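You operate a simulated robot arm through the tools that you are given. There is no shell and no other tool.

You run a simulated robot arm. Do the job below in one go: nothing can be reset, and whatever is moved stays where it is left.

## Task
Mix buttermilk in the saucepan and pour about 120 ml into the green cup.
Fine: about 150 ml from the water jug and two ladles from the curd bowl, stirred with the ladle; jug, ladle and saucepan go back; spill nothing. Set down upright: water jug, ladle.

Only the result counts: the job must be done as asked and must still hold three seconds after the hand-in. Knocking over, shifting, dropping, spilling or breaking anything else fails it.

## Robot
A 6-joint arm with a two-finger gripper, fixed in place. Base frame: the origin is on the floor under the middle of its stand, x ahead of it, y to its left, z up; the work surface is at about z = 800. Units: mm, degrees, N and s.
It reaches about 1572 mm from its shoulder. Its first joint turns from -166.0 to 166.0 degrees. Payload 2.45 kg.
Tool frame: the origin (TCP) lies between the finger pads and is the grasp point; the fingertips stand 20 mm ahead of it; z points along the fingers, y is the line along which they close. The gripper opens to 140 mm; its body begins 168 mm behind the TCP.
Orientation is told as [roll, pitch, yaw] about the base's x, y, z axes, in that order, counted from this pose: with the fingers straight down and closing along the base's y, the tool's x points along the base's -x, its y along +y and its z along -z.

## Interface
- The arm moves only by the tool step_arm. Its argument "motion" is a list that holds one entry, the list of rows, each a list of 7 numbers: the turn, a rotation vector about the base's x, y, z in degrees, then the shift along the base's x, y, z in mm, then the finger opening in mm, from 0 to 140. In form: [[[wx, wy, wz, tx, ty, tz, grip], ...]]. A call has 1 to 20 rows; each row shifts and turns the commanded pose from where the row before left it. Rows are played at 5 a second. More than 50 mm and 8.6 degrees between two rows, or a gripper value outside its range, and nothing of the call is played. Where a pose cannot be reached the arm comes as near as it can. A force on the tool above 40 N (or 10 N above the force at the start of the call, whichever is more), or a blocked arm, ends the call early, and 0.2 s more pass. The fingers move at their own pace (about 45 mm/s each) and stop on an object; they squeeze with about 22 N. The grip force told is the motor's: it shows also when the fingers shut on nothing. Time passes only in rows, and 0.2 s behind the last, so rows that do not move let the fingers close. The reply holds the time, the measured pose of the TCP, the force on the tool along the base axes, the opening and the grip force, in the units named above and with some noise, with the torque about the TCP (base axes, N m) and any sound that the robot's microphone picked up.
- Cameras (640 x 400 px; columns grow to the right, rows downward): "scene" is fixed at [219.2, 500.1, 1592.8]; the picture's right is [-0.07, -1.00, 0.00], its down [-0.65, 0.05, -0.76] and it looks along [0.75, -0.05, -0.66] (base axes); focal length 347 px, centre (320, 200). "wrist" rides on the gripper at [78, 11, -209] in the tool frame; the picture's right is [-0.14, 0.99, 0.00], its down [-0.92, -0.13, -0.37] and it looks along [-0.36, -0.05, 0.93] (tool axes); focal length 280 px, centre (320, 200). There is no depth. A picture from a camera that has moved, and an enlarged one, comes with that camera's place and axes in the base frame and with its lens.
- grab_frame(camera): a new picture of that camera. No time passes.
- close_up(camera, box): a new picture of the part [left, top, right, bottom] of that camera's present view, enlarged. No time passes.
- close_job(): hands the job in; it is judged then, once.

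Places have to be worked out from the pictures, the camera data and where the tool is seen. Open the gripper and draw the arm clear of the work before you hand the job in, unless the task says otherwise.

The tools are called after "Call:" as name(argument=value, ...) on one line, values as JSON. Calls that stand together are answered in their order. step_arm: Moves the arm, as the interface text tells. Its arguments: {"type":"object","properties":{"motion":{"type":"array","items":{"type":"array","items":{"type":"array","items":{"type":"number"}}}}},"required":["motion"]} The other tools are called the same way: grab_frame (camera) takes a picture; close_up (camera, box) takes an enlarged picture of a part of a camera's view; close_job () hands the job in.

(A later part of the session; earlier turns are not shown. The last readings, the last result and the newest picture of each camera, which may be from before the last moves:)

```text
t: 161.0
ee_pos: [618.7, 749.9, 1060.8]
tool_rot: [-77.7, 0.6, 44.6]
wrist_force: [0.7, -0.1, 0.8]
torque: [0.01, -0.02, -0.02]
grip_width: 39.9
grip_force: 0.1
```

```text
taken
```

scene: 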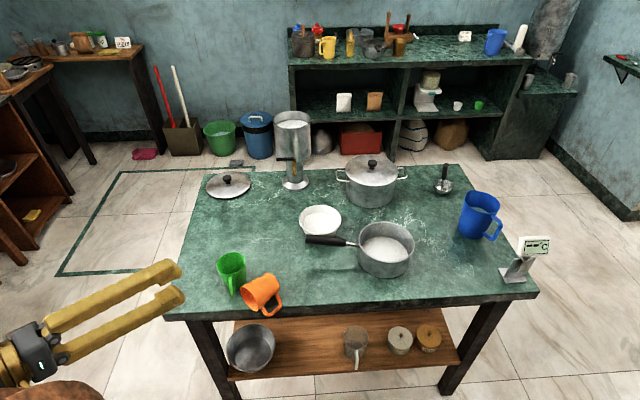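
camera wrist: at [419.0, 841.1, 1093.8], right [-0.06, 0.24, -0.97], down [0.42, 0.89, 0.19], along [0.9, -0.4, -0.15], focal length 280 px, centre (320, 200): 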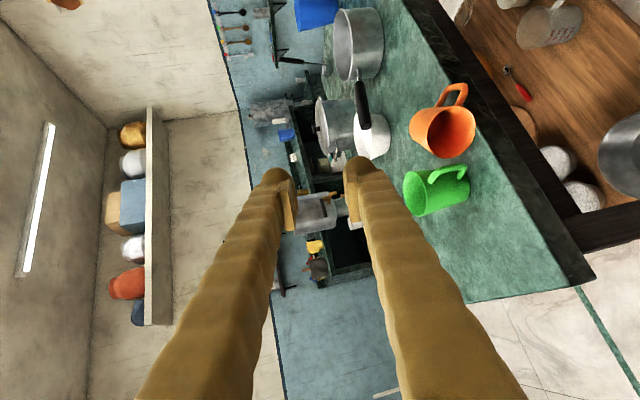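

The hand is aligned with the cup's mouth direction. I lower it in front of the table to the height of the cup's upper wall and check the view.

Call:
step_arm(motion=[[[0, 0, 0, 0, 0, -39, 40], [0, 0, 0, 0, 0, -39, 40], [0, 0, 0, 0, 0, -39, 40], [0, 0, 0, 0, 0, -39.8, 40], [0, 0, 0, 0, 0, 0, 40]]])

Call:
grab_frame(camera="wrist")

Call:
close_up(camera="scene", box=[100, 220, 320, 360])

```text
t: 162.2
ee_pos: [619.7, 749.5, 902.7]
tool_rot: [-77.8, 0.6, 44.7]
wrist_force: [0.0, -0.4, -0.3]
torque: [0.0, 0.02, -0.01]
grip_width: 40.1
grip_force: 0.1
```

```text
taken
camera wrist: at [421.1, 841.6, 936.5], right [-0.06, 0.24, -0.97], down [0.42, 0.88, 0.19], along [0.9, -0.4, -0.15], focal length 280 px, centre (320, 200)
```

wrist: 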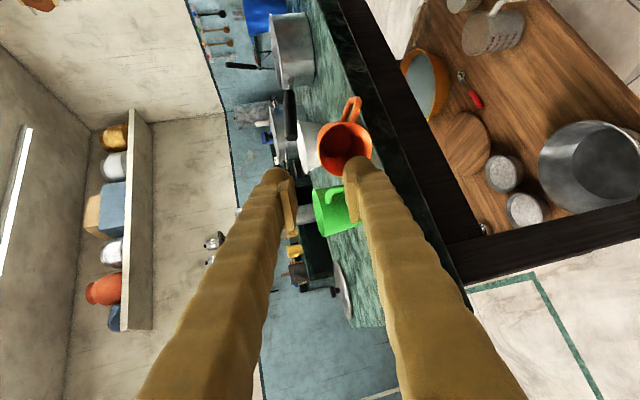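

```text
2.86 times, centred on (210, 290) of scene
camera zoom: at [219.2, 500.1, 1592.8], right [-0.07, -1.0, 0.0], down [-0.65, 0.05, -0.76], along [0.75, -0.05, -0.66], focal length 993 px, centre (634, -57)
```

zoom: 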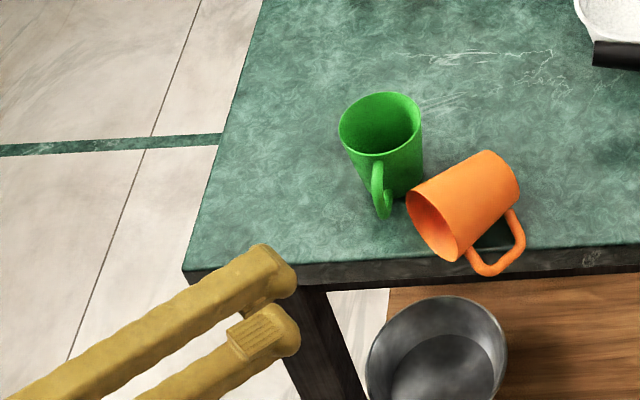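

The cup's upper wall lies right in line with the gap between the fingers. I advance along the tool axis in steps and stop short of the cup to check.

Call:
step_arm(motion=[[[0, 0, 0, 20.6, -20.9, -6.3, 40], [0, 0, 0, 20.6, -20.9, -6.3, 40], [0, 0, 0, 20.6, -20.9, -6.3, 40], [0, 0, 0, 20.6, -20.9, -6.3, 40], [0, 0, 0, 0, 0, 0, 40]]])

Call:
grab_frame(camera="wrist")

Call:
close_up(camera="scene", box=[180, 230, 310, 320])

```text
t: 163.4
ee_pos: [700.6, 664.7, 878.7]
tool_rot: [-77.7, 0.6, 44.7]
wrist_force: [0.1, 0.0, 0.5]
torque: [-0.01, 0.0, 0.02]
grip_width: 39.8
grip_force: 0.0
```

```text
taken
camera wrist: at [501.7, 756.7, 911.2], right [-0.06, 0.24, -0.97], down [0.42, 0.88, 0.19], along [0.9, -0.4, -0.15], focal length 280 px, centre (320, 200)
```

wrist: 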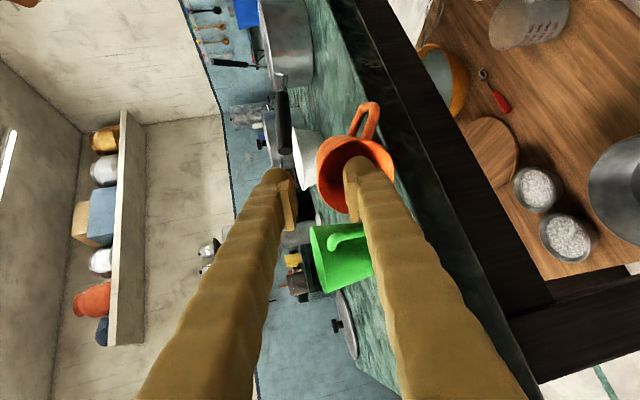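

```text
4.44 times, centred on (245, 275) of scene
camera zoom: at [219.2, 500.1, 1592.8], right [-0.07, -1.0, 0.0], down [-0.65, 0.05, -0.76], along [0.75, -0.05, -0.66], focal length 1544 px, centre (653, -133)
```

zoom: 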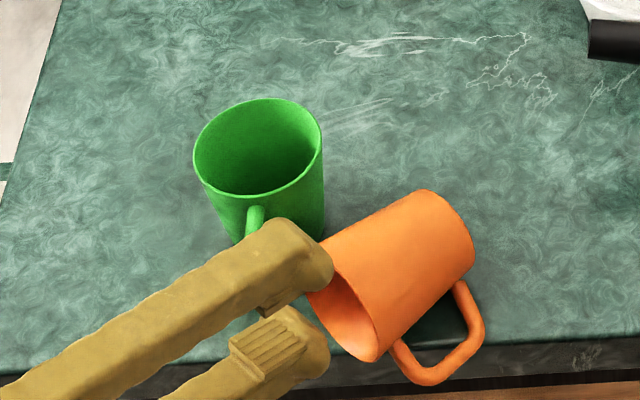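

The lower finger points into the mouth and the wall lies midway between the pads. I advance the remaining 50 mm slowly.

Call:
step_arm(motion=[[[0, 0, 0, 13.7, -13.9, -4.2, 40], [0, 0, 0, 10.3, -10.4, -3.1, 40], [0, 0, 0, 10.3, -10.4, -3.1, 40], [0, 0, 0, 0, 0, 0, 40]]])

Call:
grab_frame(camera="wrist")

Call:
close_up(camera="scene", box=[180, 230, 310, 320])

```text
t: 164.4
ee_pos: [737.0, 629.9, 868.8]
tool_rot: [-77.8, 0.6, 44.6]
wrist_force: [0.5, -0.5, 0.1]
torque: [0.02, -0.01, 0.03]
grip_width: 39.7
grip_force: 0.2
```

```text
taken
camera wrist: at [536.9, 721.8, 901.9], right [-0.06, 0.24, -0.97], down [0.42, 0.88, 0.19], along [0.9, -0.4, -0.15], focal length 280 px, centre (320, 200)
```

wrist: 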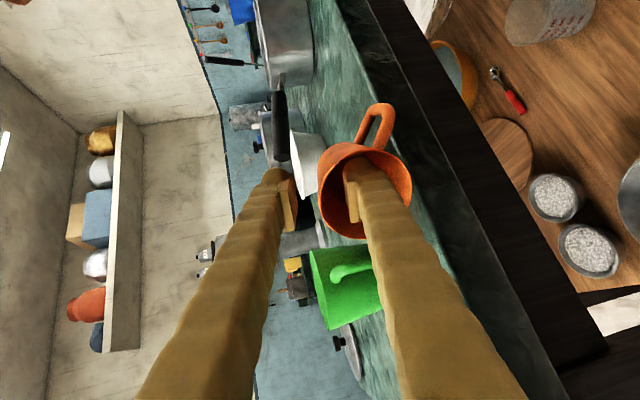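

```text
4.44 times, centred on (245, 275) of scene
camera zoom: at [219.2, 500.1, 1592.8], right [-0.07, -1.0, 0.0], down [-0.65, 0.05, -0.76], along [0.75, -0.05, -0.66], focal length 1544 px, centre (653, -133)
```

zoom: 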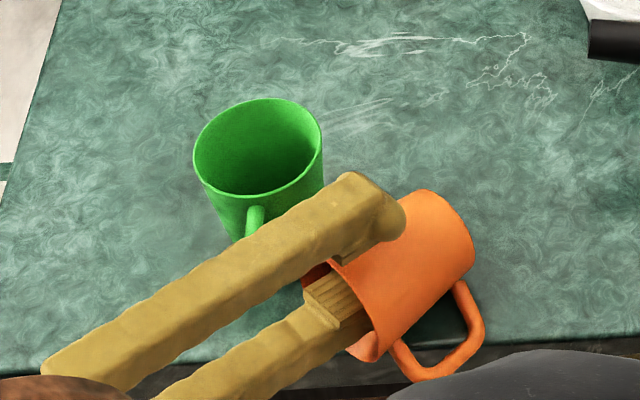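

The lower finger is inside the cup and the upper one above its wall, without touching. I close gently on the wall.

Call:
step_arm(motion=[[[0, 0, 0, 0, 0, 0, 30], [0, 0, 0, 0, 0, 0, 20], [0, 0, 0, 0, 0, 0, 10], [0, 0, 0, 0, 0, 0, 0], [0, 0, 0, 0, 0, 0, 0], [0, 0, 0, 0, 0, 0, 0]]])

Call:
grab_frame(camera="wrist")

Call:
close_up(camera="scene", box=[180, 230, 310, 320])

```text
t: 165.8
ee_pos: [736.8, 630.1, 868.0]
tool_rot: [-77.8, 0.5, 44.6]
wrist_force: [0.0, 0.1, 0.2]
torque: [0.01, 0.0, 0.01]
grip_width: 5.8
grip_force: 22.1
```

```text
taken
camera wrist: at [536.9, 721.9, 901.9], right [-0.06, 0.24, -0.97], down [0.42, 0.88, 0.19], along [0.9, -0.4, -0.15], focal length 280 px, centre (320, 200)
```

wrist: 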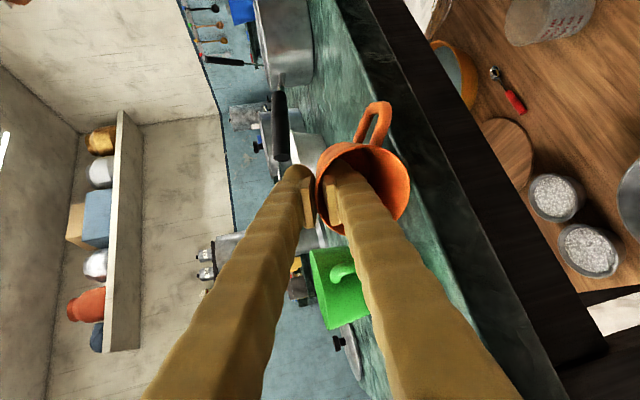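

```text
4.44 times, centred on (245, 275) of scene
camera zoom: at [219.2, 500.1, 1592.8], right [-0.07, -1.0, 0.0], down [-0.65, 0.05, -0.76], along [0.75, -0.05, -0.66], focal length 1544 px, centre (653, -133)
```

zoom: 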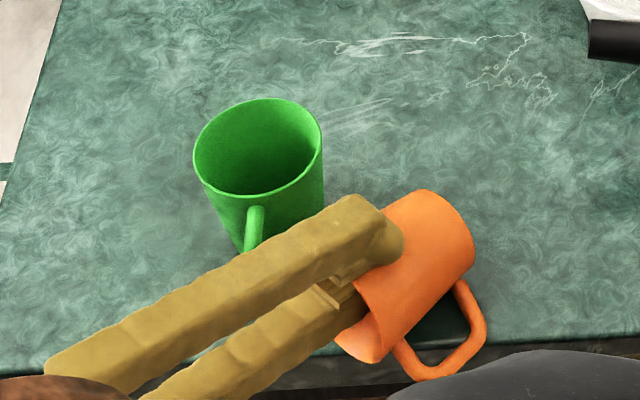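

The wall is pinched at 5.8 mm. I lift the cup up and slightly away from the green cup.

Call:
step_arm(motion=[[[0, 0, 0, 0, 0, 8, 0], [0, 0, 0, 0, 0, 15, 0], [0, 0, 0, 0, -5, 25, 0], [0, 0, 0, 0, -10, 30, 0], [0, 0, 0, 0, -15, 30, 0], [0, 0, 0, 0, -15, 30, 0], [0, 0, 0, 0, 0, 0, 0]]])

Call:
grab_frame(camera="wrist")

Call:
grab_frame(camera="scene")

```text
t: 167.4
ee_pos: [736.6, 585.0, 1006.5]
tool_rot: [-77.8, 0.6, 44.7]
wrist_force: [-0.3, -0.3, -1.6]
torque: [-0.02, 0.0, -0.02]
grip_width: 5.8
grip_force: 21.8
```

```text
taken
camera wrist: at [536.5, 677.2, 1040.7], right [-0.06, 0.24, -0.97], down [0.42, 0.89, 0.19], along [0.9, -0.4, -0.15], focal length 280 px, centre (320, 200)
```

wrist: 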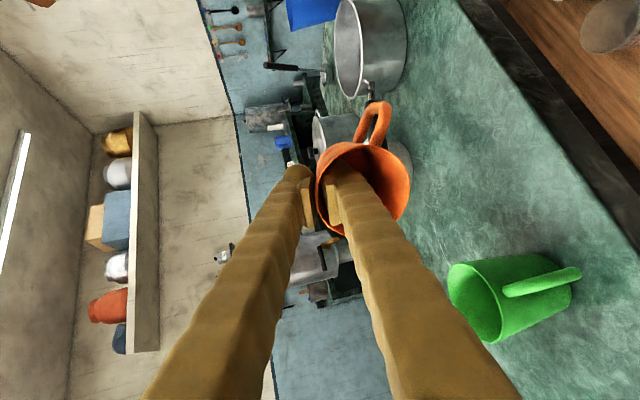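

```text
taken
```

scene: 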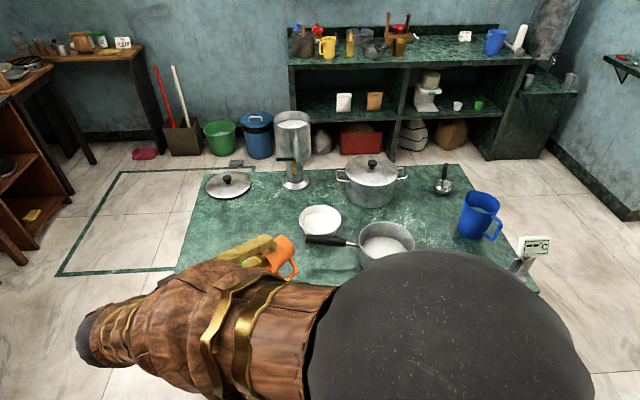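

The cup is held and the green one still stands. I rotate the cup upright about the horizontal axis, in two parts, at this height.

Call:
step_arm(motion=[[[5.98, 5.86, 0, 0, 0, 10, 0], [5.98, 5.86, 0, 0, 0, 10, 0], [5.98, 5.86, 0, 0, 0, 10, 0], [5.98, 5.86, 0, 0, 0, 0, 0], [5.98, 5.86, 0, 0, 0, 0, 0], [0, 0, 0, 0, 0, 0, 0]]])

Call:
grab_frame(camera="wrist")

Call:
step_arm(motion=[[[5.98, 5.86, 0, 0, 0, 0, 0], [5.98, 5.86, 0, 0, 0, 0, 0], [5.98, 5.86, 0, 0, 0, 0, 0], [5.98, 5.86, 0, 0, 0, 0, 0], [5.98, 5.86, 0, 0, 0, 0, 0], [0, 0, 0, 0, 0, 0, 0]]])

Call:
grab_frame(camera="wrist")

Call:
grab_frame(camera="scene")

```text
t: 168.8
ee_pos: [735.2, 585.8, 1036.3]
tool_rot: [-35.8, 0.3, 44.9]
wrist_force: [-0.2, -0.1, -0.3]
torque: [-0.01, 0.01, 0.0]
grip_width: 5.8
grip_force: 22.3
```

```text
taken
camera wrist: at [589.6, 623.8, 1198.6], right [-0.47, 0.66, -0.58], down [0.57, 0.73, 0.37], along [0.67, -0.16, -0.73], focal length 280 px, centre (320, 200)
```

wrist: 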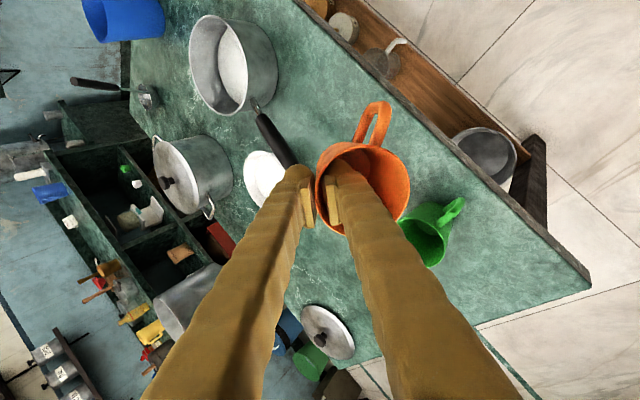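

```text
t: 170.2
ee_pos: [736.4, 585.0, 1035.7]
tool_rot: [6.0, -0.2, 45.0]
wrist_force: [-0.2, -0.2, -0.7]
torque: [-0.03, 0.02, -0.02]
grip_width: 5.9
grip_force: 22.0
```

```text
taken
camera wrist: at [689.1, 521.5, 1244.2], right [-0.6, 0.79, 0.1], down [0.77, 0.53, 0.35], along [0.23, 0.29, -0.93], focal length 280 px, centre (320, 200)
```

wrist: 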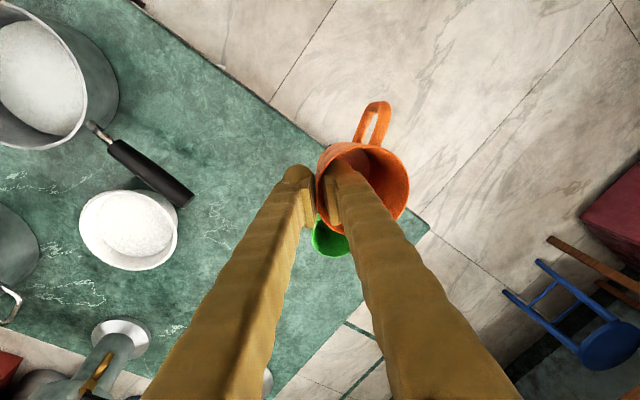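

```text
taken
```

scene: 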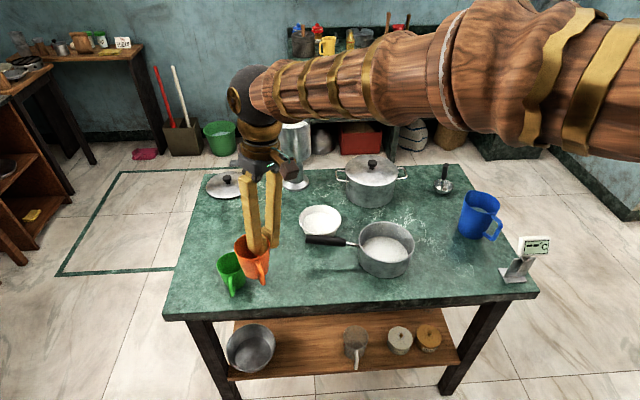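

The orange cup is upright in the hand. I turn it so its handle points as it first did (about azimuth 188) and bring it over its first place.

Call:
step_arm(motion=[[[0, 0, -7.2, 12.8, -19, 0, 0], [0, 0, -7.2, 12.8, -19, 0, 0], [0, 0, -7.2, 12.8, -19, 0, 0], [0, 0, -7.2, 12.8, -19, 0, 0], [0, 0, -7.2, 12.8, -19, 0, 0], [0, 0, 0, 0, 0, -30, 0], [0, 0, 0, 0, 0, -38, 0], [0, 0, 0, 0, 0, -38, 0], [0, 0, 0, 0, 0, -30, 0], [0, 0, 0, 0, 0, 0, 0]]])

Call:
close_up(camera="scene", box=[200, 240, 320, 305])

Call:
grab_frame(camera="scene")

Call:
grab_frame(camera="wrist")

```text
t: 172.4
ee_pos: [801.7, 489.7, 899.3]
tool_rot: [5.9, -0.1, 9.0]
wrist_force: [0.5, -0.3, -0.2]
torque: [0.0, -0.01, -0.02]
grip_width: 6.1
grip_force: 21.8
```

```text
5.33 times, centred on (260, 272) of scene
camera zoom: at [219.2, 500.1, 1592.8], right [-0.07, -1.0, 0.0], down [-0.65, 0.05, -0.76], along [0.75, -0.05, -0.66], focal length 1853 px, centre (640, -187)
```

zoom: 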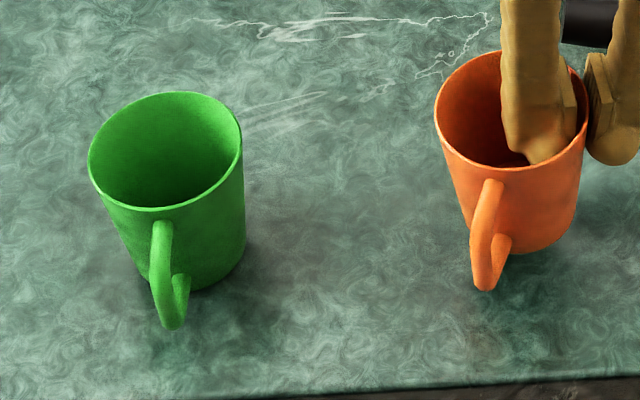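

```text
taken
```

scene: 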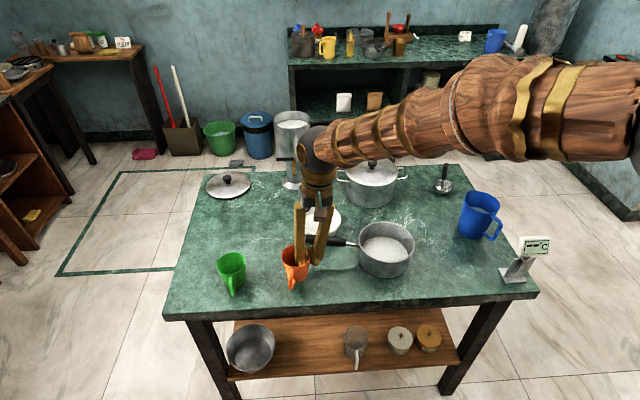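

```text
taken
camera wrist: at [726.6, 466.0, 1107.3], right [-0.02, 0.99, 0.1], down [0.93, -0.02, 0.35], along [0.35, 0.1, -0.93], focal length 280 px, centre (320, 200)
```

wrist: 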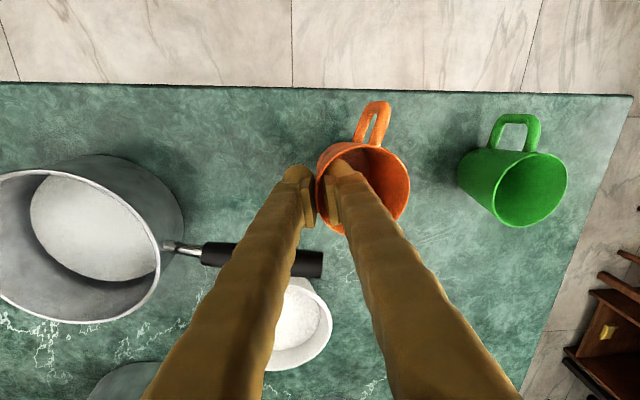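

In the same window as at the start the cup's place matches, but the handle should point about 20 degrees more to the right. I turn it about the cup's own axis and compare again.

Call:
step_arm(motion=[[[0, 0, 6.7, 3.8, 1.3, 0, 0], [0, 0, 6.7, 3.8, 1.3, 0, 0], [0, 0, 6.6, 3.8, 1.2, 0, 0], [0, 0, 0, 0, 0, -10, 0], [0, 0, 0, 0, 0, -10, 0], [0, 0, 0, 0, 0, 0, 0]]])

Call:
close_up(camera="scene", box=[200, 240, 320, 305])

```text
t: 173.8
ee_pos: [812.4, 494.6, 880.3]
tool_rot: [5.9, 0.0, 28.9]
wrist_force: [-0.3, 0.2, 0.0]
torque: [0.02, -0.02, -0.07]
grip_width: 5.9
grip_force: 22.3
```

```text
5.33 times, centred on (260, 272) of scene
camera zoom: at [219.2, 500.1, 1592.8], right [-0.07, -1.0, 0.0], down [-0.65, 0.05, -0.76], along [0.75, -0.05, -0.66], focal length 1853 px, centre (640, -187)
```

zoom: 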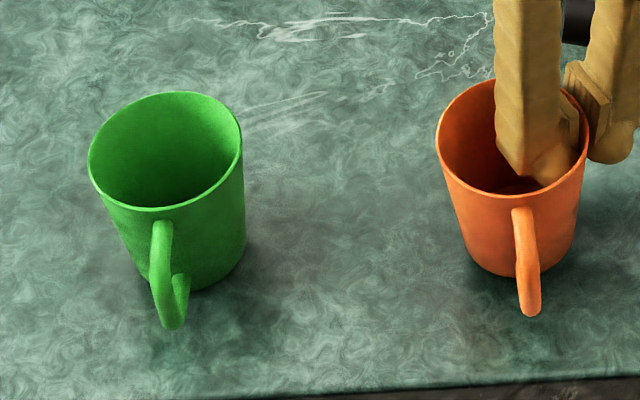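

It matches the first picture except for about 10 mm of height. I lower it gently to contact.

Call:
step_arm(motion=[[[0, 0, 0, 0, 0, -4, 0], [0, 0, 0, 0, 0, -3, 0], [0, 0, 0, 0, 0, 0, 0]]])

Call:
step_arm(motion=[[[0, 0, 0, 0, 0, -1.5, 0], [0, 0, 0, 0, 0, 0, 0]]])

Call:
step_arm(motion=[[[0, 0, 0, 0, 0, -1.5, 0], [0, 0, 0, 0, 0, 0, 0]]])

Call:
close_up(camera="scene", box=[200, 240, 320, 305])

```text
t: 174.6
ee_pos: [811.9, 494.2, 871.7]
tool_rot: [5.8, -0.1, 29.0]
wrist_force: [-0.5, -0.4, -0.5]
torque: [-0.02, 0.0, 0.03]
grip_width: 5.8
grip_force: 21.8
```

```text
t: 175.2
ee_pos: [812.5, 494.5, 869.4]
tool_rot: [5.9, 0.0, 28.9]
wrist_force: [-0.8, 0.4, -0.3]
torque: [-0.02, 0.02, -0.02]
grip_width: 6.2
grip_force: 22.2
```

```text
t: 175.8
ee_pos: [812.1, 494.2, 868.8]
tool_rot: [5.9, -0.2, 29.1]
wrist_force: [-0.2, -0.5, 0.1]
torque: [0.0, -0.01, 0.02]
grip_width: 6.2
grip_force: 21.5
```

```text
5.33 times, centred on (260, 272) of scene
camera zoom: at [219.2, 500.1, 1592.8], right [-0.07, -1.0, 0.0], down [-0.65, 0.05, -0.76], along [0.75, -0.05, -0.66], focal length 1853 px, centre (640, -187)
```

zoom: 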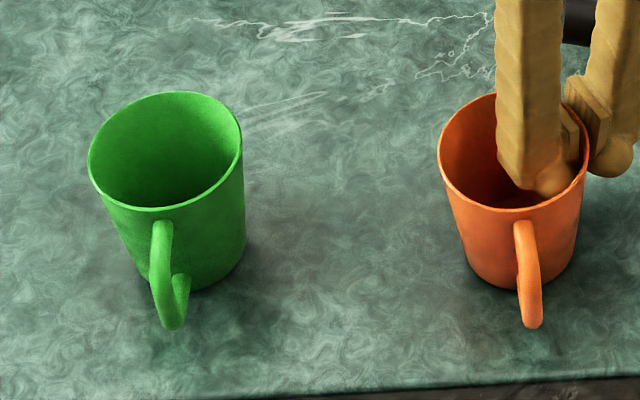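

It looks the same as at the start. I lower one more millimetre to be sure of contact.

Call:
step_arm(motion=[[[0, 0, 0, 0, 0, -1, 0], [0, 0, 0, 0, 0, 0, 0]]])

Call:
step_arm(motion=[[[0, 0, 0, 0, 0, -1, 0], [0, 0, 0, 0, 0, 0, 0]]])

```text
t: 176.4
ee_pos: [811.0, 493.1, 867.5]
tool_rot: [6.0, -0.1, 29.0]
wrist_force: [-1.5, -0.3, -0.1]
torque: [0.04, 0.03, 0.02]
grip_width: 5.9
grip_force: 21.7
```

```text
t: 177.0
ee_pos: [811.9, 492.7, 868.3]
tool_rot: [5.9, -0.1, 29.0]
wrist_force: [1.0, -1.1, 7.4]
torque: [0.07, 0.18, 0.0]
grip_width: 6.1
grip_force: 21.9
```

Contact is felt. I open the fingers a little inside the cup and draw straight up along the tool axis.

Call:
step_arm(motion=[[[0, 0, 0, 0, 0, 0.5, 10], [0, 0, 0, 0, 0, 0, 20], [0, 0, 0, 0, 0, 0, 28], [0, 0, 0, 0, 0, 0, 28], [0, 0, 0, 1, -1.8, 19.9, 28], [0, 0, 0, 1, -1.8, 19.9, 28], [0, 0, 0, 1, -1.8, 19.9, 28], [0, 0, 0, 1.5, -2.7, 30, 28], [0, 0, 0, 2, -3.6, 40, 28], [0, 0, 0, 2, -3.6, 40, 28], [0, 0, 0, 0, 0, 0, 28]]])

Call:
close_up(camera="scene", box=[200, 240, 320, 305])

Call:
grab_frame(camera="wrist")

Call:
grab_frame(camera="scene")

```text
t: 179.4
ee_pos: [820.9, 479.6, 1040.1]
tool_rot: [6.0, 0.0, 29.0]
wrist_force: [-0.6, 0.1, 0.4]
torque: [0.0, 0.02, -0.03]
grip_width: 28.0
grip_force: 0.1
```

```text
5.33 times, centred on (260, 272) of scene
camera zoom: at [219.2, 500.1, 1592.8], right [-0.07, -1.0, 0.0], down [-0.65, 0.05, -0.76], along [0.75, -0.05, -0.66], focal length 1853 px, centre (640, -187)
```

zoom: 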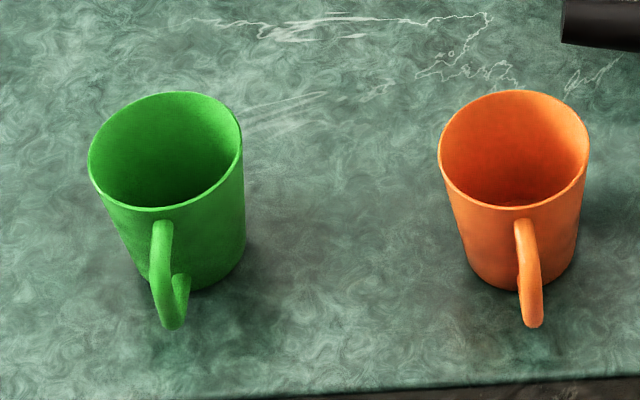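

```text
taken
camera wrist: at [757.1, 432.0, 1247.4], right [-0.36, 0.93, 0.1], down [0.89, 0.3, 0.35], along [0.3, 0.22, -0.93], focal length 280 px, centre (320, 200)
```

wrist: 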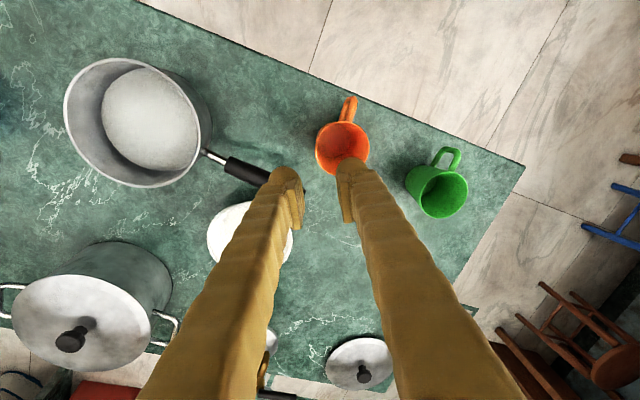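

```text
taken
```

scene: 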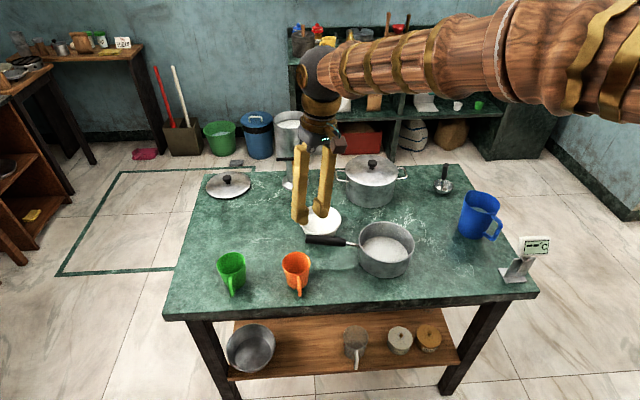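

The orange cup stands exactly as in its first picture. For the pan I plan to pinch its rim wall near the handle (less leverage than the handle itself) with the hand straight down, so I move above that point and look.

Call:
step_arm(motion=[[[-5.25, -2.91, 0, 0, -20, 10, 40], [0, 0, 5.5, -1.5, -34, 10, 40], [0, 0, 5.5, -2, -34, 0, 40], [0, 0, 0, -2, -34, 0, 40], [0, 0, 0, -2, -34, 0, 40], [0, 0, 0, 0, 0, 0, 40]]])

Call:
grab_frame(camera="wrist")

Call:
grab_frame(camera="scene")

```text
t: 180.8
ee_pos: [809.6, 325.4, 1059.4]
tool_rot: [0.0, -0.1, 40.0]
wrist_force: [-0.5, 1.0, 1.1]
torque: [0.0, 0.02, -0.02]
grip_width: 39.8
grip_force: 0.0
```

```text
taken
camera wrist: at [743.7, 282.3, 1266.8], right [-0.53, 0.85, 0.0], down [0.79, 0.49, 0.37], along [0.31, 0.2, -0.93], focal length 280 px, centre (320, 200)
```

wrist: 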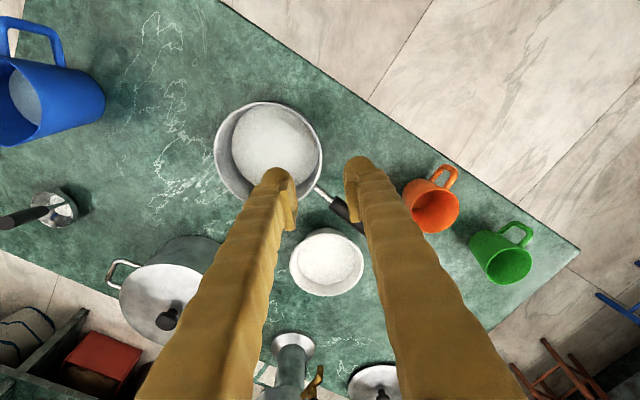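

```text
taken
```

scene: 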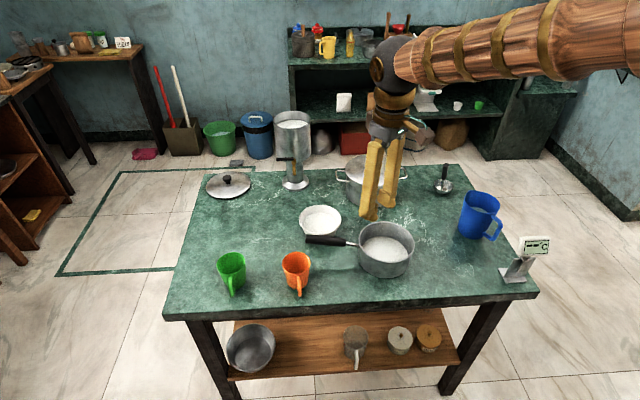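

I enlarge the pan in this view to fix its centre and handle direction.

Call:
close_up(camera="wrist", box=[200, 85, 380, 245])

Call:
close_up(camera="wrist", box=[400, 150, 560, 300])

```text
2.50 times, centred on (290, 165) of wrist
camera zoom: at [743.7, 282.3, 1266.8], right [-0.53, 0.85, 0.0], down [0.79, 0.49, 0.37], along [0.31, 0.2, -0.93], focal length 701 px, centre (395, 288)
```

zoom: 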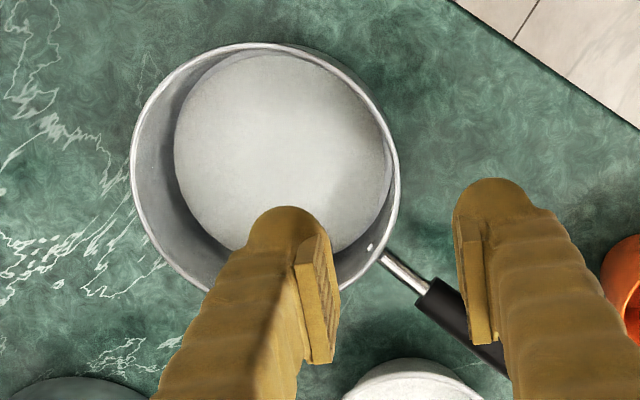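

```text
2.67 times, centred on (480, 225) of wrist
camera zoom: at [743.7, 282.3, 1266.8], right [-0.53, 0.85, 0.0], down [0.79, 0.49, 0.37], along [0.31, 0.2, -0.93], focal length 748 px, centre (-107, 133)
```

zoom: 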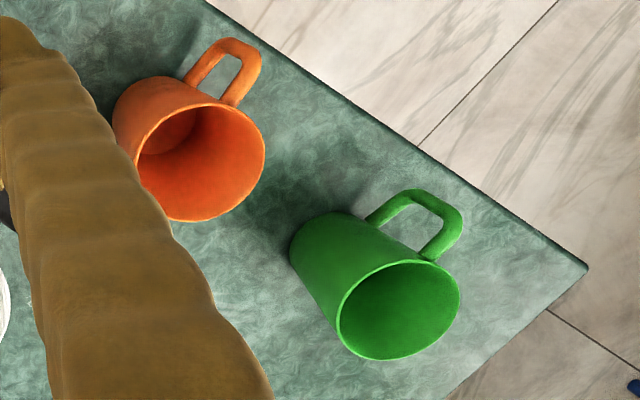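

From above, the pan centre is at (854, 263), radius 77, handle at azimuth 82; the green cup is at about (806, 687). I descend toward the rim at azimuth 130 with the fingers 40 mm open and check just above it.

Call:
step_arm(motion=[[[0, 0, 0, -2, -2, -35, 40], [0, 0, 0, -2, -2, -35, 40], [0, 0, 0, 0, 0, -35, 40], [0, 0, 0, 0, 0, -30, 40], [0, 0, 0, 0, 0, -20, 40], [0, 0, 0, 0, 0, 0, 40]]])

Call:
grab_frame(camera="wrist")

Call:
close_up(camera="scene", box=[320, 190, 440, 290])

```text
t: 182.2
ee_pos: [807.9, 320.3, 902.6]
tool_rot: [-0.2, -0.1, 40.0]
wrist_force: [0.3, -0.5, 0.1]
torque: [0.01, 0.02, -0.02]
grip_width: 39.8
grip_force: 0.1
```

```text
taken
camera wrist: at [741.2, 277.3, 1111.4], right [-0.53, 0.85, 0.0], down [0.79, 0.49, 0.37], along [0.31, 0.2, -0.93], focal length 280 px, centre (320, 200)
```

wrist: 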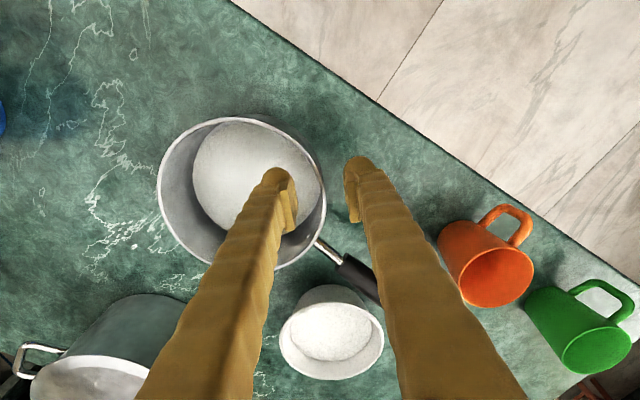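

```text
4.00 times, centred on (380, 240) of scene
camera zoom: at [219.2, 500.1, 1592.8], right [-0.07, -1.0, 0.0], down [-0.65, 0.05, -0.76], along [0.75, -0.05, -0.66], focal length 1390 px, centre (80, 40)
```

zoom: 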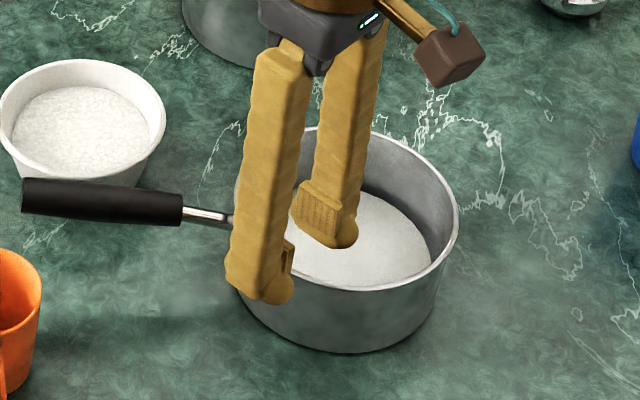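

The rim lies midway between the pads. I descend so the pads straddle the wall.

Call:
step_arm(motion=[[[0, 0, 0, -1, 0, -20, 40], [0, 0, 0, -1, 0, -20, 40], [0, 0, 0, 0, 0, -16, 40], [0, 0, 0, 0, 0, 0, 40]]])

Call:
grab_frame(camera="wrist")

Call:
close_up(camera="scene", box=[320, 190, 440, 290])

```text
t: 183.2
ee_pos: [806.8, 319.4, 846.7]
tool_rot: [-0.1, -0.1, 40.0]
wrist_force: [-0.9, -0.3, -0.7]
torque: [-0.02, -0.01, 0.02]
grip_width: 40.1
grip_force: 0.1
```

```text
taken
camera wrist: at [740.1, 276.0, 1054.5], right [-0.53, 0.85, 0.0], down [0.79, 0.49, 0.37], along [0.31, 0.2, -0.93], focal length 280 px, centre (320, 200)
```

wrist: 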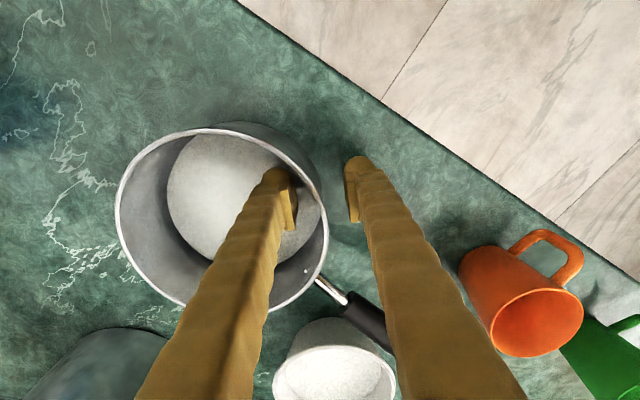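

```text
4.00 times, centred on (380, 240) of scene
camera zoom: at [219.2, 500.1, 1592.8], right [-0.07, -1.0, 0.0], down [-0.65, 0.05, -0.76], along [0.75, -0.05, -0.66], focal length 1390 px, centre (80, 40)
```

zoom: 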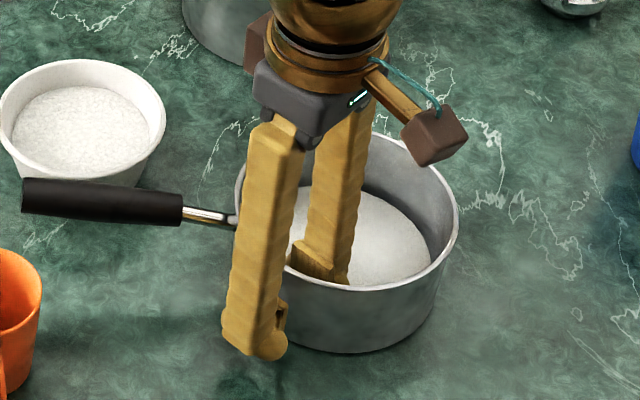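

The fingers straddle the wall without touching. I close on it.

Call:
step_arm(motion=[[[0, 0, 0, 0, 0, 0, 30], [0, 0, 0, 0, 0, 0, 20], [0, 0, 0, 0, 0, 0, 10], [0, 0, 0, 0, 0, 0, 0], [0, 0, 0, 0, 0, 0, 0], [0, 0, 0, 0, 0, 0, 0]]])

Call:
close_up(camera="scene", box=[320, 190, 440, 290])

Call:
grab_frame(camera="wrist")

```text
t: 184.6
ee_pos: [806.0, 318.4, 846.8]
tool_rot: [0.0, -0.1, 40.0]
wrist_force: [-0.9, -1.5, -0.1]
torque: [-0.02, 0.05, -0.08]
grip_width: 6.0
grip_force: 21.5
```

```text
4.00 times, centred on (380, 240) of scene
camera zoom: at [219.2, 500.1, 1592.8], right [-0.07, -1.0, 0.0], down [-0.65, 0.05, -0.76], along [0.75, -0.05, -0.66], focal length 1390 px, centre (80, 40)
```

zoom: 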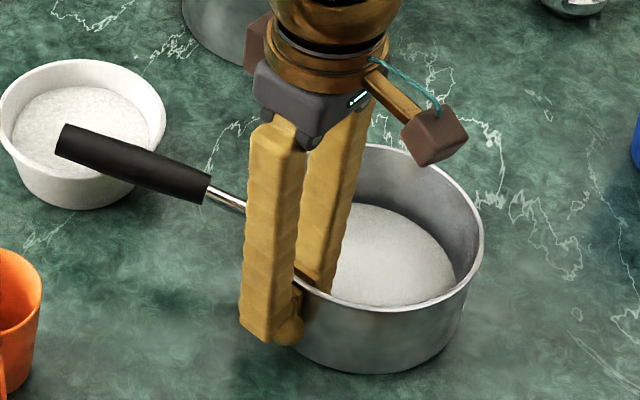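

```text
taken
camera wrist: at [740.0, 276.0, 1054.5], right [-0.53, 0.85, 0.0], down [0.79, 0.49, 0.37], along [0.31, 0.2, -0.93], focal length 280 px, centre (320, 200)
```

wrist: 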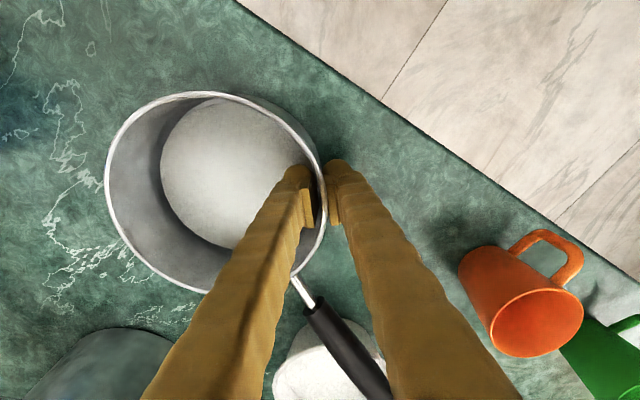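

On closing, the pan slid and turned a little to line up with the pads; its handle end now hangs just above the curd bowl's edge, and the bowl did not move. I lift straight up, slowly, and check for sag.

Call:
step_arm(motion=[[[0, 0, 0, 0, 0, 3, 0], [0, 0, 0, 0, 0, 4, 0], [0, 0, 0, 0, 0, 5, 0], [0, 0, 0, 0, 0, 6, 0], [0, 0, 0, 0, 0, 0, 0]]])

Call:
close_up(camera="scene", box=[300, 180, 440, 290])

Call:
grab_frame(camera="wrist")

```text
t: 185.8
ee_pos: [807.2, 318.6, 863.1]
tool_rot: [0.1, -0.1, 40.0]
wrist_force: [0.8, -0.4, -5.9]
torque: [0.17, 0.35, 0.02]
grip_width: 5.8
grip_force: 21.6
```

```text
3.64 times, centred on (370, 235) of scene
camera zoom: at [219.2, 500.1, 1592.8], right [-0.07, -1.0, 0.0], down [-0.65, 0.05, -0.76], along [0.75, -0.05, -0.66], focal length 1263 px, centre (138, 73)
```

zoom: 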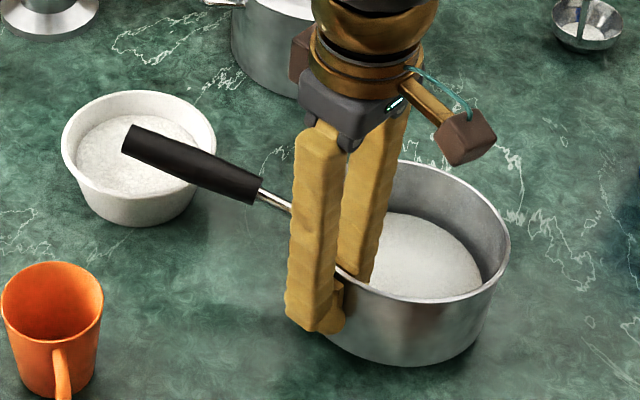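

```text
taken
camera wrist: at [740.4, 275.9, 1072.4], right [-0.53, 0.85, 0.0], down [0.79, 0.49, 0.37], along [0.31, 0.2, -0.93], focal length 280 px, centre (320, 200)
```

wrist: 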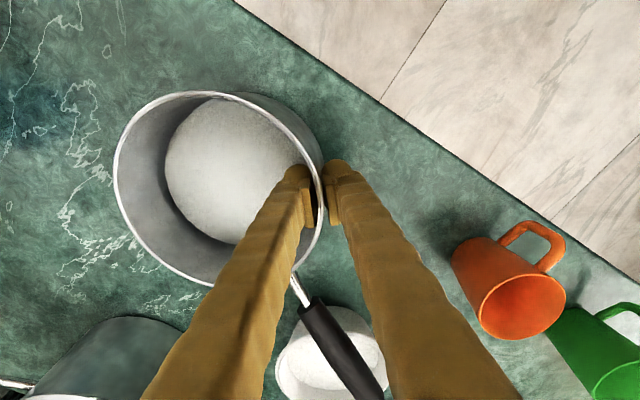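

The pan is up about 16 mm, with a small sag of about 3 degrees and roughly 0.4 N m on the grip. I lift a little more to see whether the sag stays constant.

Call:
step_arm(motion=[[[0, 0, 0, 0, 0, 5, 0], [0, 0, 0, 0, 0, 8, 0], [0, 0, 0, 0, 0, 8, 0], [0, 0, 0, 0, 0, 0, 0]]])

Call:
grab_frame(camera="wrist")

Call:
close_up(camera="scene", box=[300, 180, 440, 290])

Call:
step_arm(motion=[[[0, 0, 0, 0, 0, 0, 0]]])

Call:
step_arm(motion=[[[0, 0, 0, 0, 0, 0, 0]]])

Call:
grab_frame(camera="wrist")

```text
t: 186.8
ee_pos: [806.2, 317.7, 885.8]
tool_rot: [-0.1, -0.1, 39.9]
wrist_force: [0.9, -0.1, -5.5]
torque: [0.15, 0.29, 0.03]
grip_width: 5.9
grip_force: 21.7
```

```text
taken
camera wrist: at [740.6, 276.2, 1093.7], right [-0.53, 0.85, 0.0], down [0.79, 0.49, 0.37], along [0.31, 0.2, -0.93], focal length 280 px, centre (320, 200)
```

wrist: 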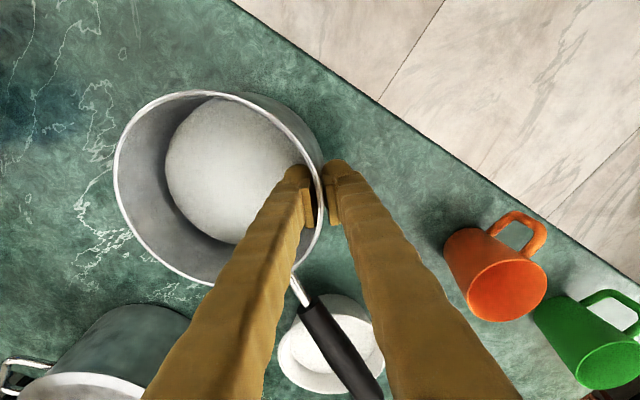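

```text
3.64 times, centred on (370, 235) of scene
camera zoom: at [219.2, 500.1, 1592.8], right [-0.07, -1.0, 0.0], down [-0.65, 0.05, -0.76], along [0.75, -0.05, -0.66], focal length 1263 px, centre (138, 73)
```

zoom: 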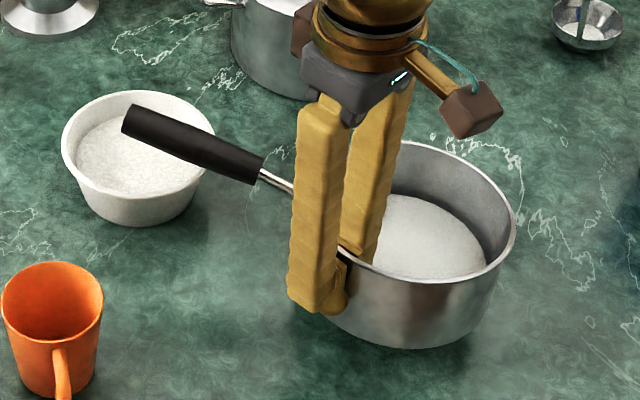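

```text
t: 187.2
ee_pos: [806.9, 320.0, 885.5]
tool_rot: [-0.2, -0.2, 40.0]
wrist_force: [-0.4, -0.5, -5.1]
torque: [0.12, 0.33, -0.03]
grip_width: 6.1
grip_force: 22.0
```

```text
t: 187.6
ee_pos: [807.2, 319.2, 885.6]
tool_rot: [0.0, -0.1, 40.0]
wrist_force: [0.5, -0.2, -6.2]
torque: [0.14, 0.39, -0.01]
grip_width: 6.1
grip_force: 21.9
```

```text
taken
camera wrist: at [740.6, 276.2, 1093.5], right [-0.53, 0.85, 0.0], down [0.79, 0.49, 0.37], along [0.31, 0.2, -0.93], focal length 280 px, centre (320, 200)
```

wrist: 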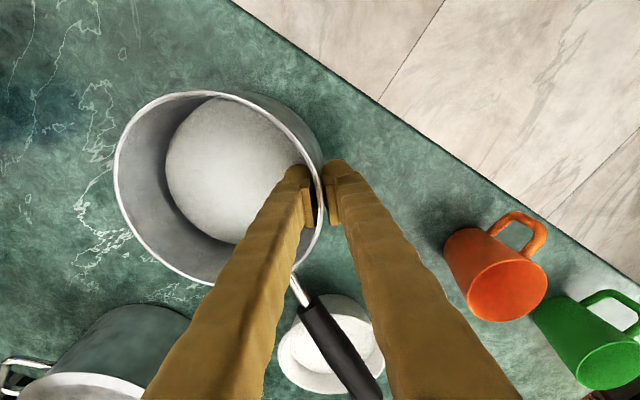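

The hold is steady: about 5.6 N, 0.35 N m, constant sag. I correct the sag, raise the pan clear, and take still weight readings before carrying it.

Call:
step_arm(motion=[[[-0.67, -0.56, 0, 0, 0, 8, 0], [-0.67, -0.56, 0, 0, 0, 12, 0], [-0.67, -0.56, 0, 0, 0, 16, 0], [-0.67, -0.56, 0, 0, 0, 20, 0], [0, 0, 0, 0, 0, 20, 0], [0, 0, 0, 0, 0, 16, 0], [0, 0, 0, 0, 0, 12, 0], [0, 0, 0, 0, 0, 0, 0], [0, 0, 0, 0, 0, 0, 0]]])

Call:
step_arm(motion=[[[0, 0, 0, 0, 0, 0, 0]]])

Call:
step_arm(motion=[[[0, 0, 0, 0, 0, 0, 0]]])

Call:
step_arm(motion=[[[0, 0, 0, 0, 0, 0, 0]]])

Call:
step_arm(motion=[[[0, 0, 0, 0, 0, 0, 0]]])

Call:
step_arm(motion=[[[0, 0, 0, 0, 0, 0, 0]]])

Call:
step_arm(motion=[[[0, 0, 0, 0, 0, 0, 0]]])

Call:
grab_frame(camera="wrist")

Call:
grab_frame(camera="scene")

```text
t: 189.6
ee_pos: [806.3, 318.0, 989.0]
tool_rot: [-3.5, 0.0, 40.0]
wrist_force: [-0.6, -0.9, -6.6]
torque: [0.11, 0.36, -0.01]
grip_width: 5.9
grip_force: 21.6
```

```text
t: 190.0
ee_pos: [806.4, 317.9, 988.1]
tool_rot: [-3.5, -0.1, 40.0]
wrist_force: [0.0, -0.2, -7.1]
torque: [0.11, 0.34, 0.0]
grip_width: 5.9
grip_force: 22.1
```

```text
t: 190.4
ee_pos: [808.1, 318.7, 990.4]
tool_rot: [-3.5, 0.0, 40.1]
wrist_force: [-0.3, 0.4, -5.3]
torque: [0.15, 0.39, 0.01]
grip_width: 6.0
grip_force: 21.5
```

```text
t: 190.8
ee_pos: [806.3, 318.8, 990.5]
tool_rot: [-3.5, 0.0, 40.1]
wrist_force: [0.6, 0.7, -5.6]
torque: [0.1, 0.36, 0.01]
grip_width: 5.8
grip_force: 21.8
```

```text
t: 191.2
ee_pos: [806.6, 318.4, 990.5]
tool_rot: [-3.5, -0.1, 40.0]
wrist_force: [0.3, 0.6, -6.0]
torque: [0.13, 0.31, 0.02]
grip_width: 5.9
grip_force: 22.2
```

```text
t: 191.6
ee_pos: [807.2, 318.8, 990.2]
tool_rot: [-3.5, 0.0, 39.9]
wrist_force: [0.3, 0.4, -6.6]
torque: [0.12, 0.36, 0.0]
grip_width: 6.2
grip_force: 22.3
```

```text
t: 192.0
ee_pos: [806.0, 317.0, 988.4]
tool_rot: [-3.6, -0.1, 40.0]
wrist_force: [1.1, -0.7, -5.7]
torque: [0.15, 0.36, 0.05]
grip_width: 5.9
grip_force: 21.6
```

```text
taken
camera wrist: at [732.4, 285.3, 1196.6], right [-0.53, 0.85, -0.06], down [0.77, 0.51, 0.38], along [0.35, 0.15, -0.92], focal length 280 px, centre (320, 200)
```

wrist: 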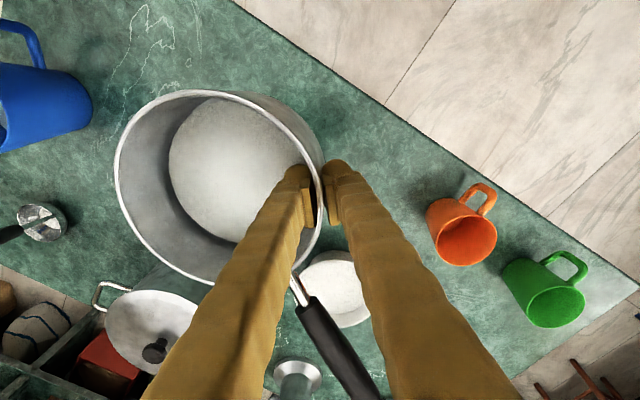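

```text
taken
```

scene: 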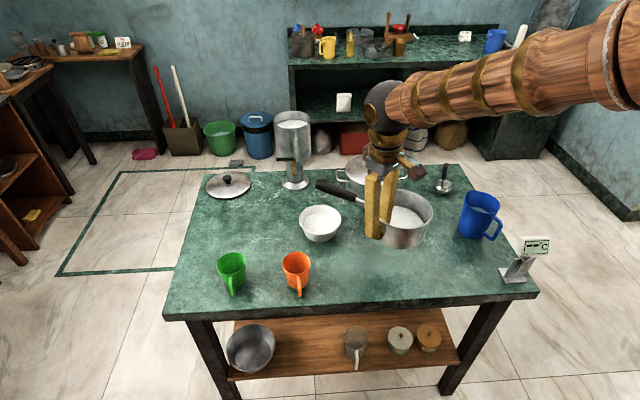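

The pan with its contents weighs about 6.0 N. I carry it gently over to the green cup while turning the hand so that it can tip toward -x.

Call:
step_arm(motion=[[[0, 0, 0, 1.4, 5.8, 0, 0], [0, 0, 0, 2.7, 11.7, 0, 0], [0, 0, -1, 4.1, 17.5, 0, 0], [0, 0, -2, 5.5, 23.4, 0, 0], [0, 0, -3, 6.2, 26.3, 0, 0], [0, 0, -3, 6.2, 26.3, 0, 0], [0, 0, -3, 6.2, 26.3, 0, 0], [0, 0, -3, 6.2, 26.3, 0, 0], [0, 0, -3, 6.2, 26.3, 0, 0], [0, 0, -3, 6.2, 26.3, 0, 0], [0, 0, -3, 6.2, 26.3, 0, 0], [0, 0, -3, 6.2, 26.3, 0, 0], [0, 0, -3, 6.2, 26.3, 0, 0], [0, 0, -3, 6.2, 26.3, 0, 0], [0, 0, -3, 6.2, 26.3, 0, 0], [0, 0, -2, 6.2, 26.3, 0, 0], [0, 0, -1.5, 5.5, 23.4, 0, 0], [0, 0, -0.5, 4.1, 17.5, 0, 0], [0, 0, 0, 2.7, 11.7, 0, 0], [0, 0, 0, 1.6, 6.8, 0, 0]]])

Call:
grab_frame(camera="scene")

Call:
grab_frame(camera="wrist")

```text
t: 196.2
ee_pos: [908.7, 750.3, 989.8]
tool_rot: [-3.7, -0.1, -0.1]
wrist_force: [0.1, 0.1, -5.2]
torque: [0.35, 0.17, 0.0]
grip_width: 6.1
grip_force: 22.3
```

```text
taken
```

scene: 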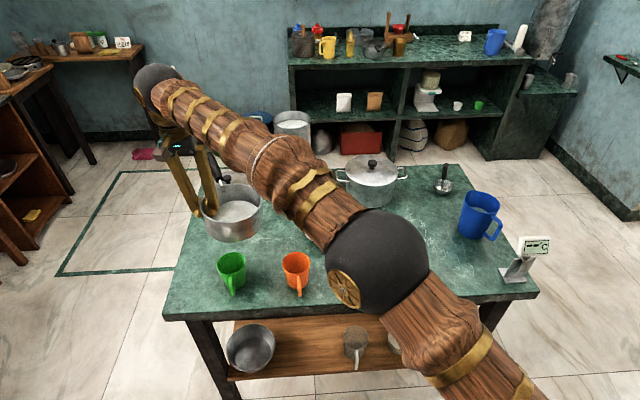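

```text
taken
camera wrist: at [831.1, 774.1, 1196.1], right [0.14, 0.99, -0.06], down [0.92, -0.1, 0.38], along [0.37, -0.11, -0.92], focal length 280 px, centre (320, 200)
```

wrist: 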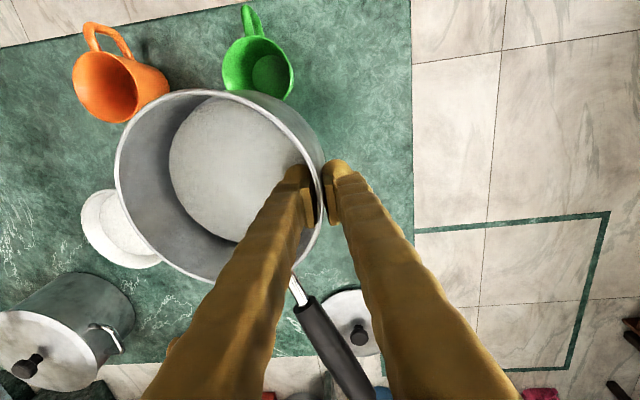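

The pan is over the area beside the green cup. I enlarge the wrist view to align the pan's pouring edge with the cup.

Call:
close_up(camera="wrist", box=[180, 0, 340, 130])

Call:
close_up(camera="scene", box=[160, 150, 300, 310])

```text
3.08 times, centred on (260, 65) of wrist
camera zoom: at [831.1, 774.1, 1196.1], right [0.14, 0.99, -0.06], down [0.92, -0.1, 0.38], along [0.37, -0.11, -0.92], focal length 863 px, centre (505, 615)
```

zoom: 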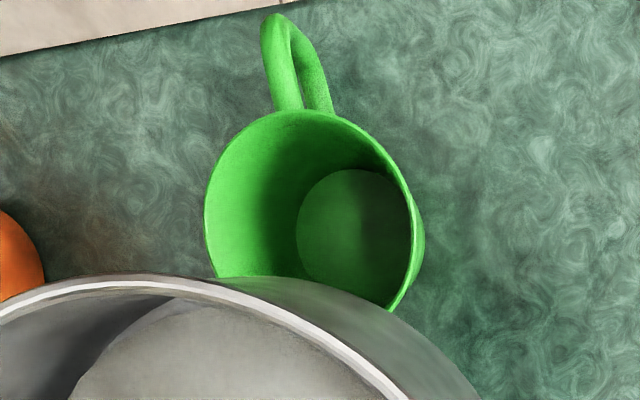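

```text
2.50 times, centred on (230, 230) of scene
camera zoom: at [219.2, 500.1, 1592.8], right [-0.07, -1.0, 0.0], down [-0.65, 0.05, -0.76], along [0.75, -0.05, -0.66], focal length 869 px, centre (545, 125)
```

zoom: 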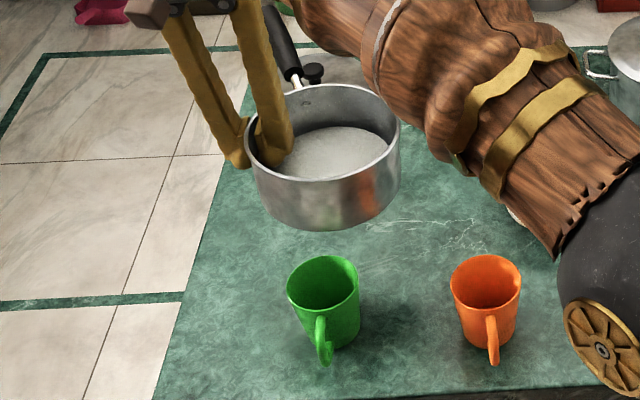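

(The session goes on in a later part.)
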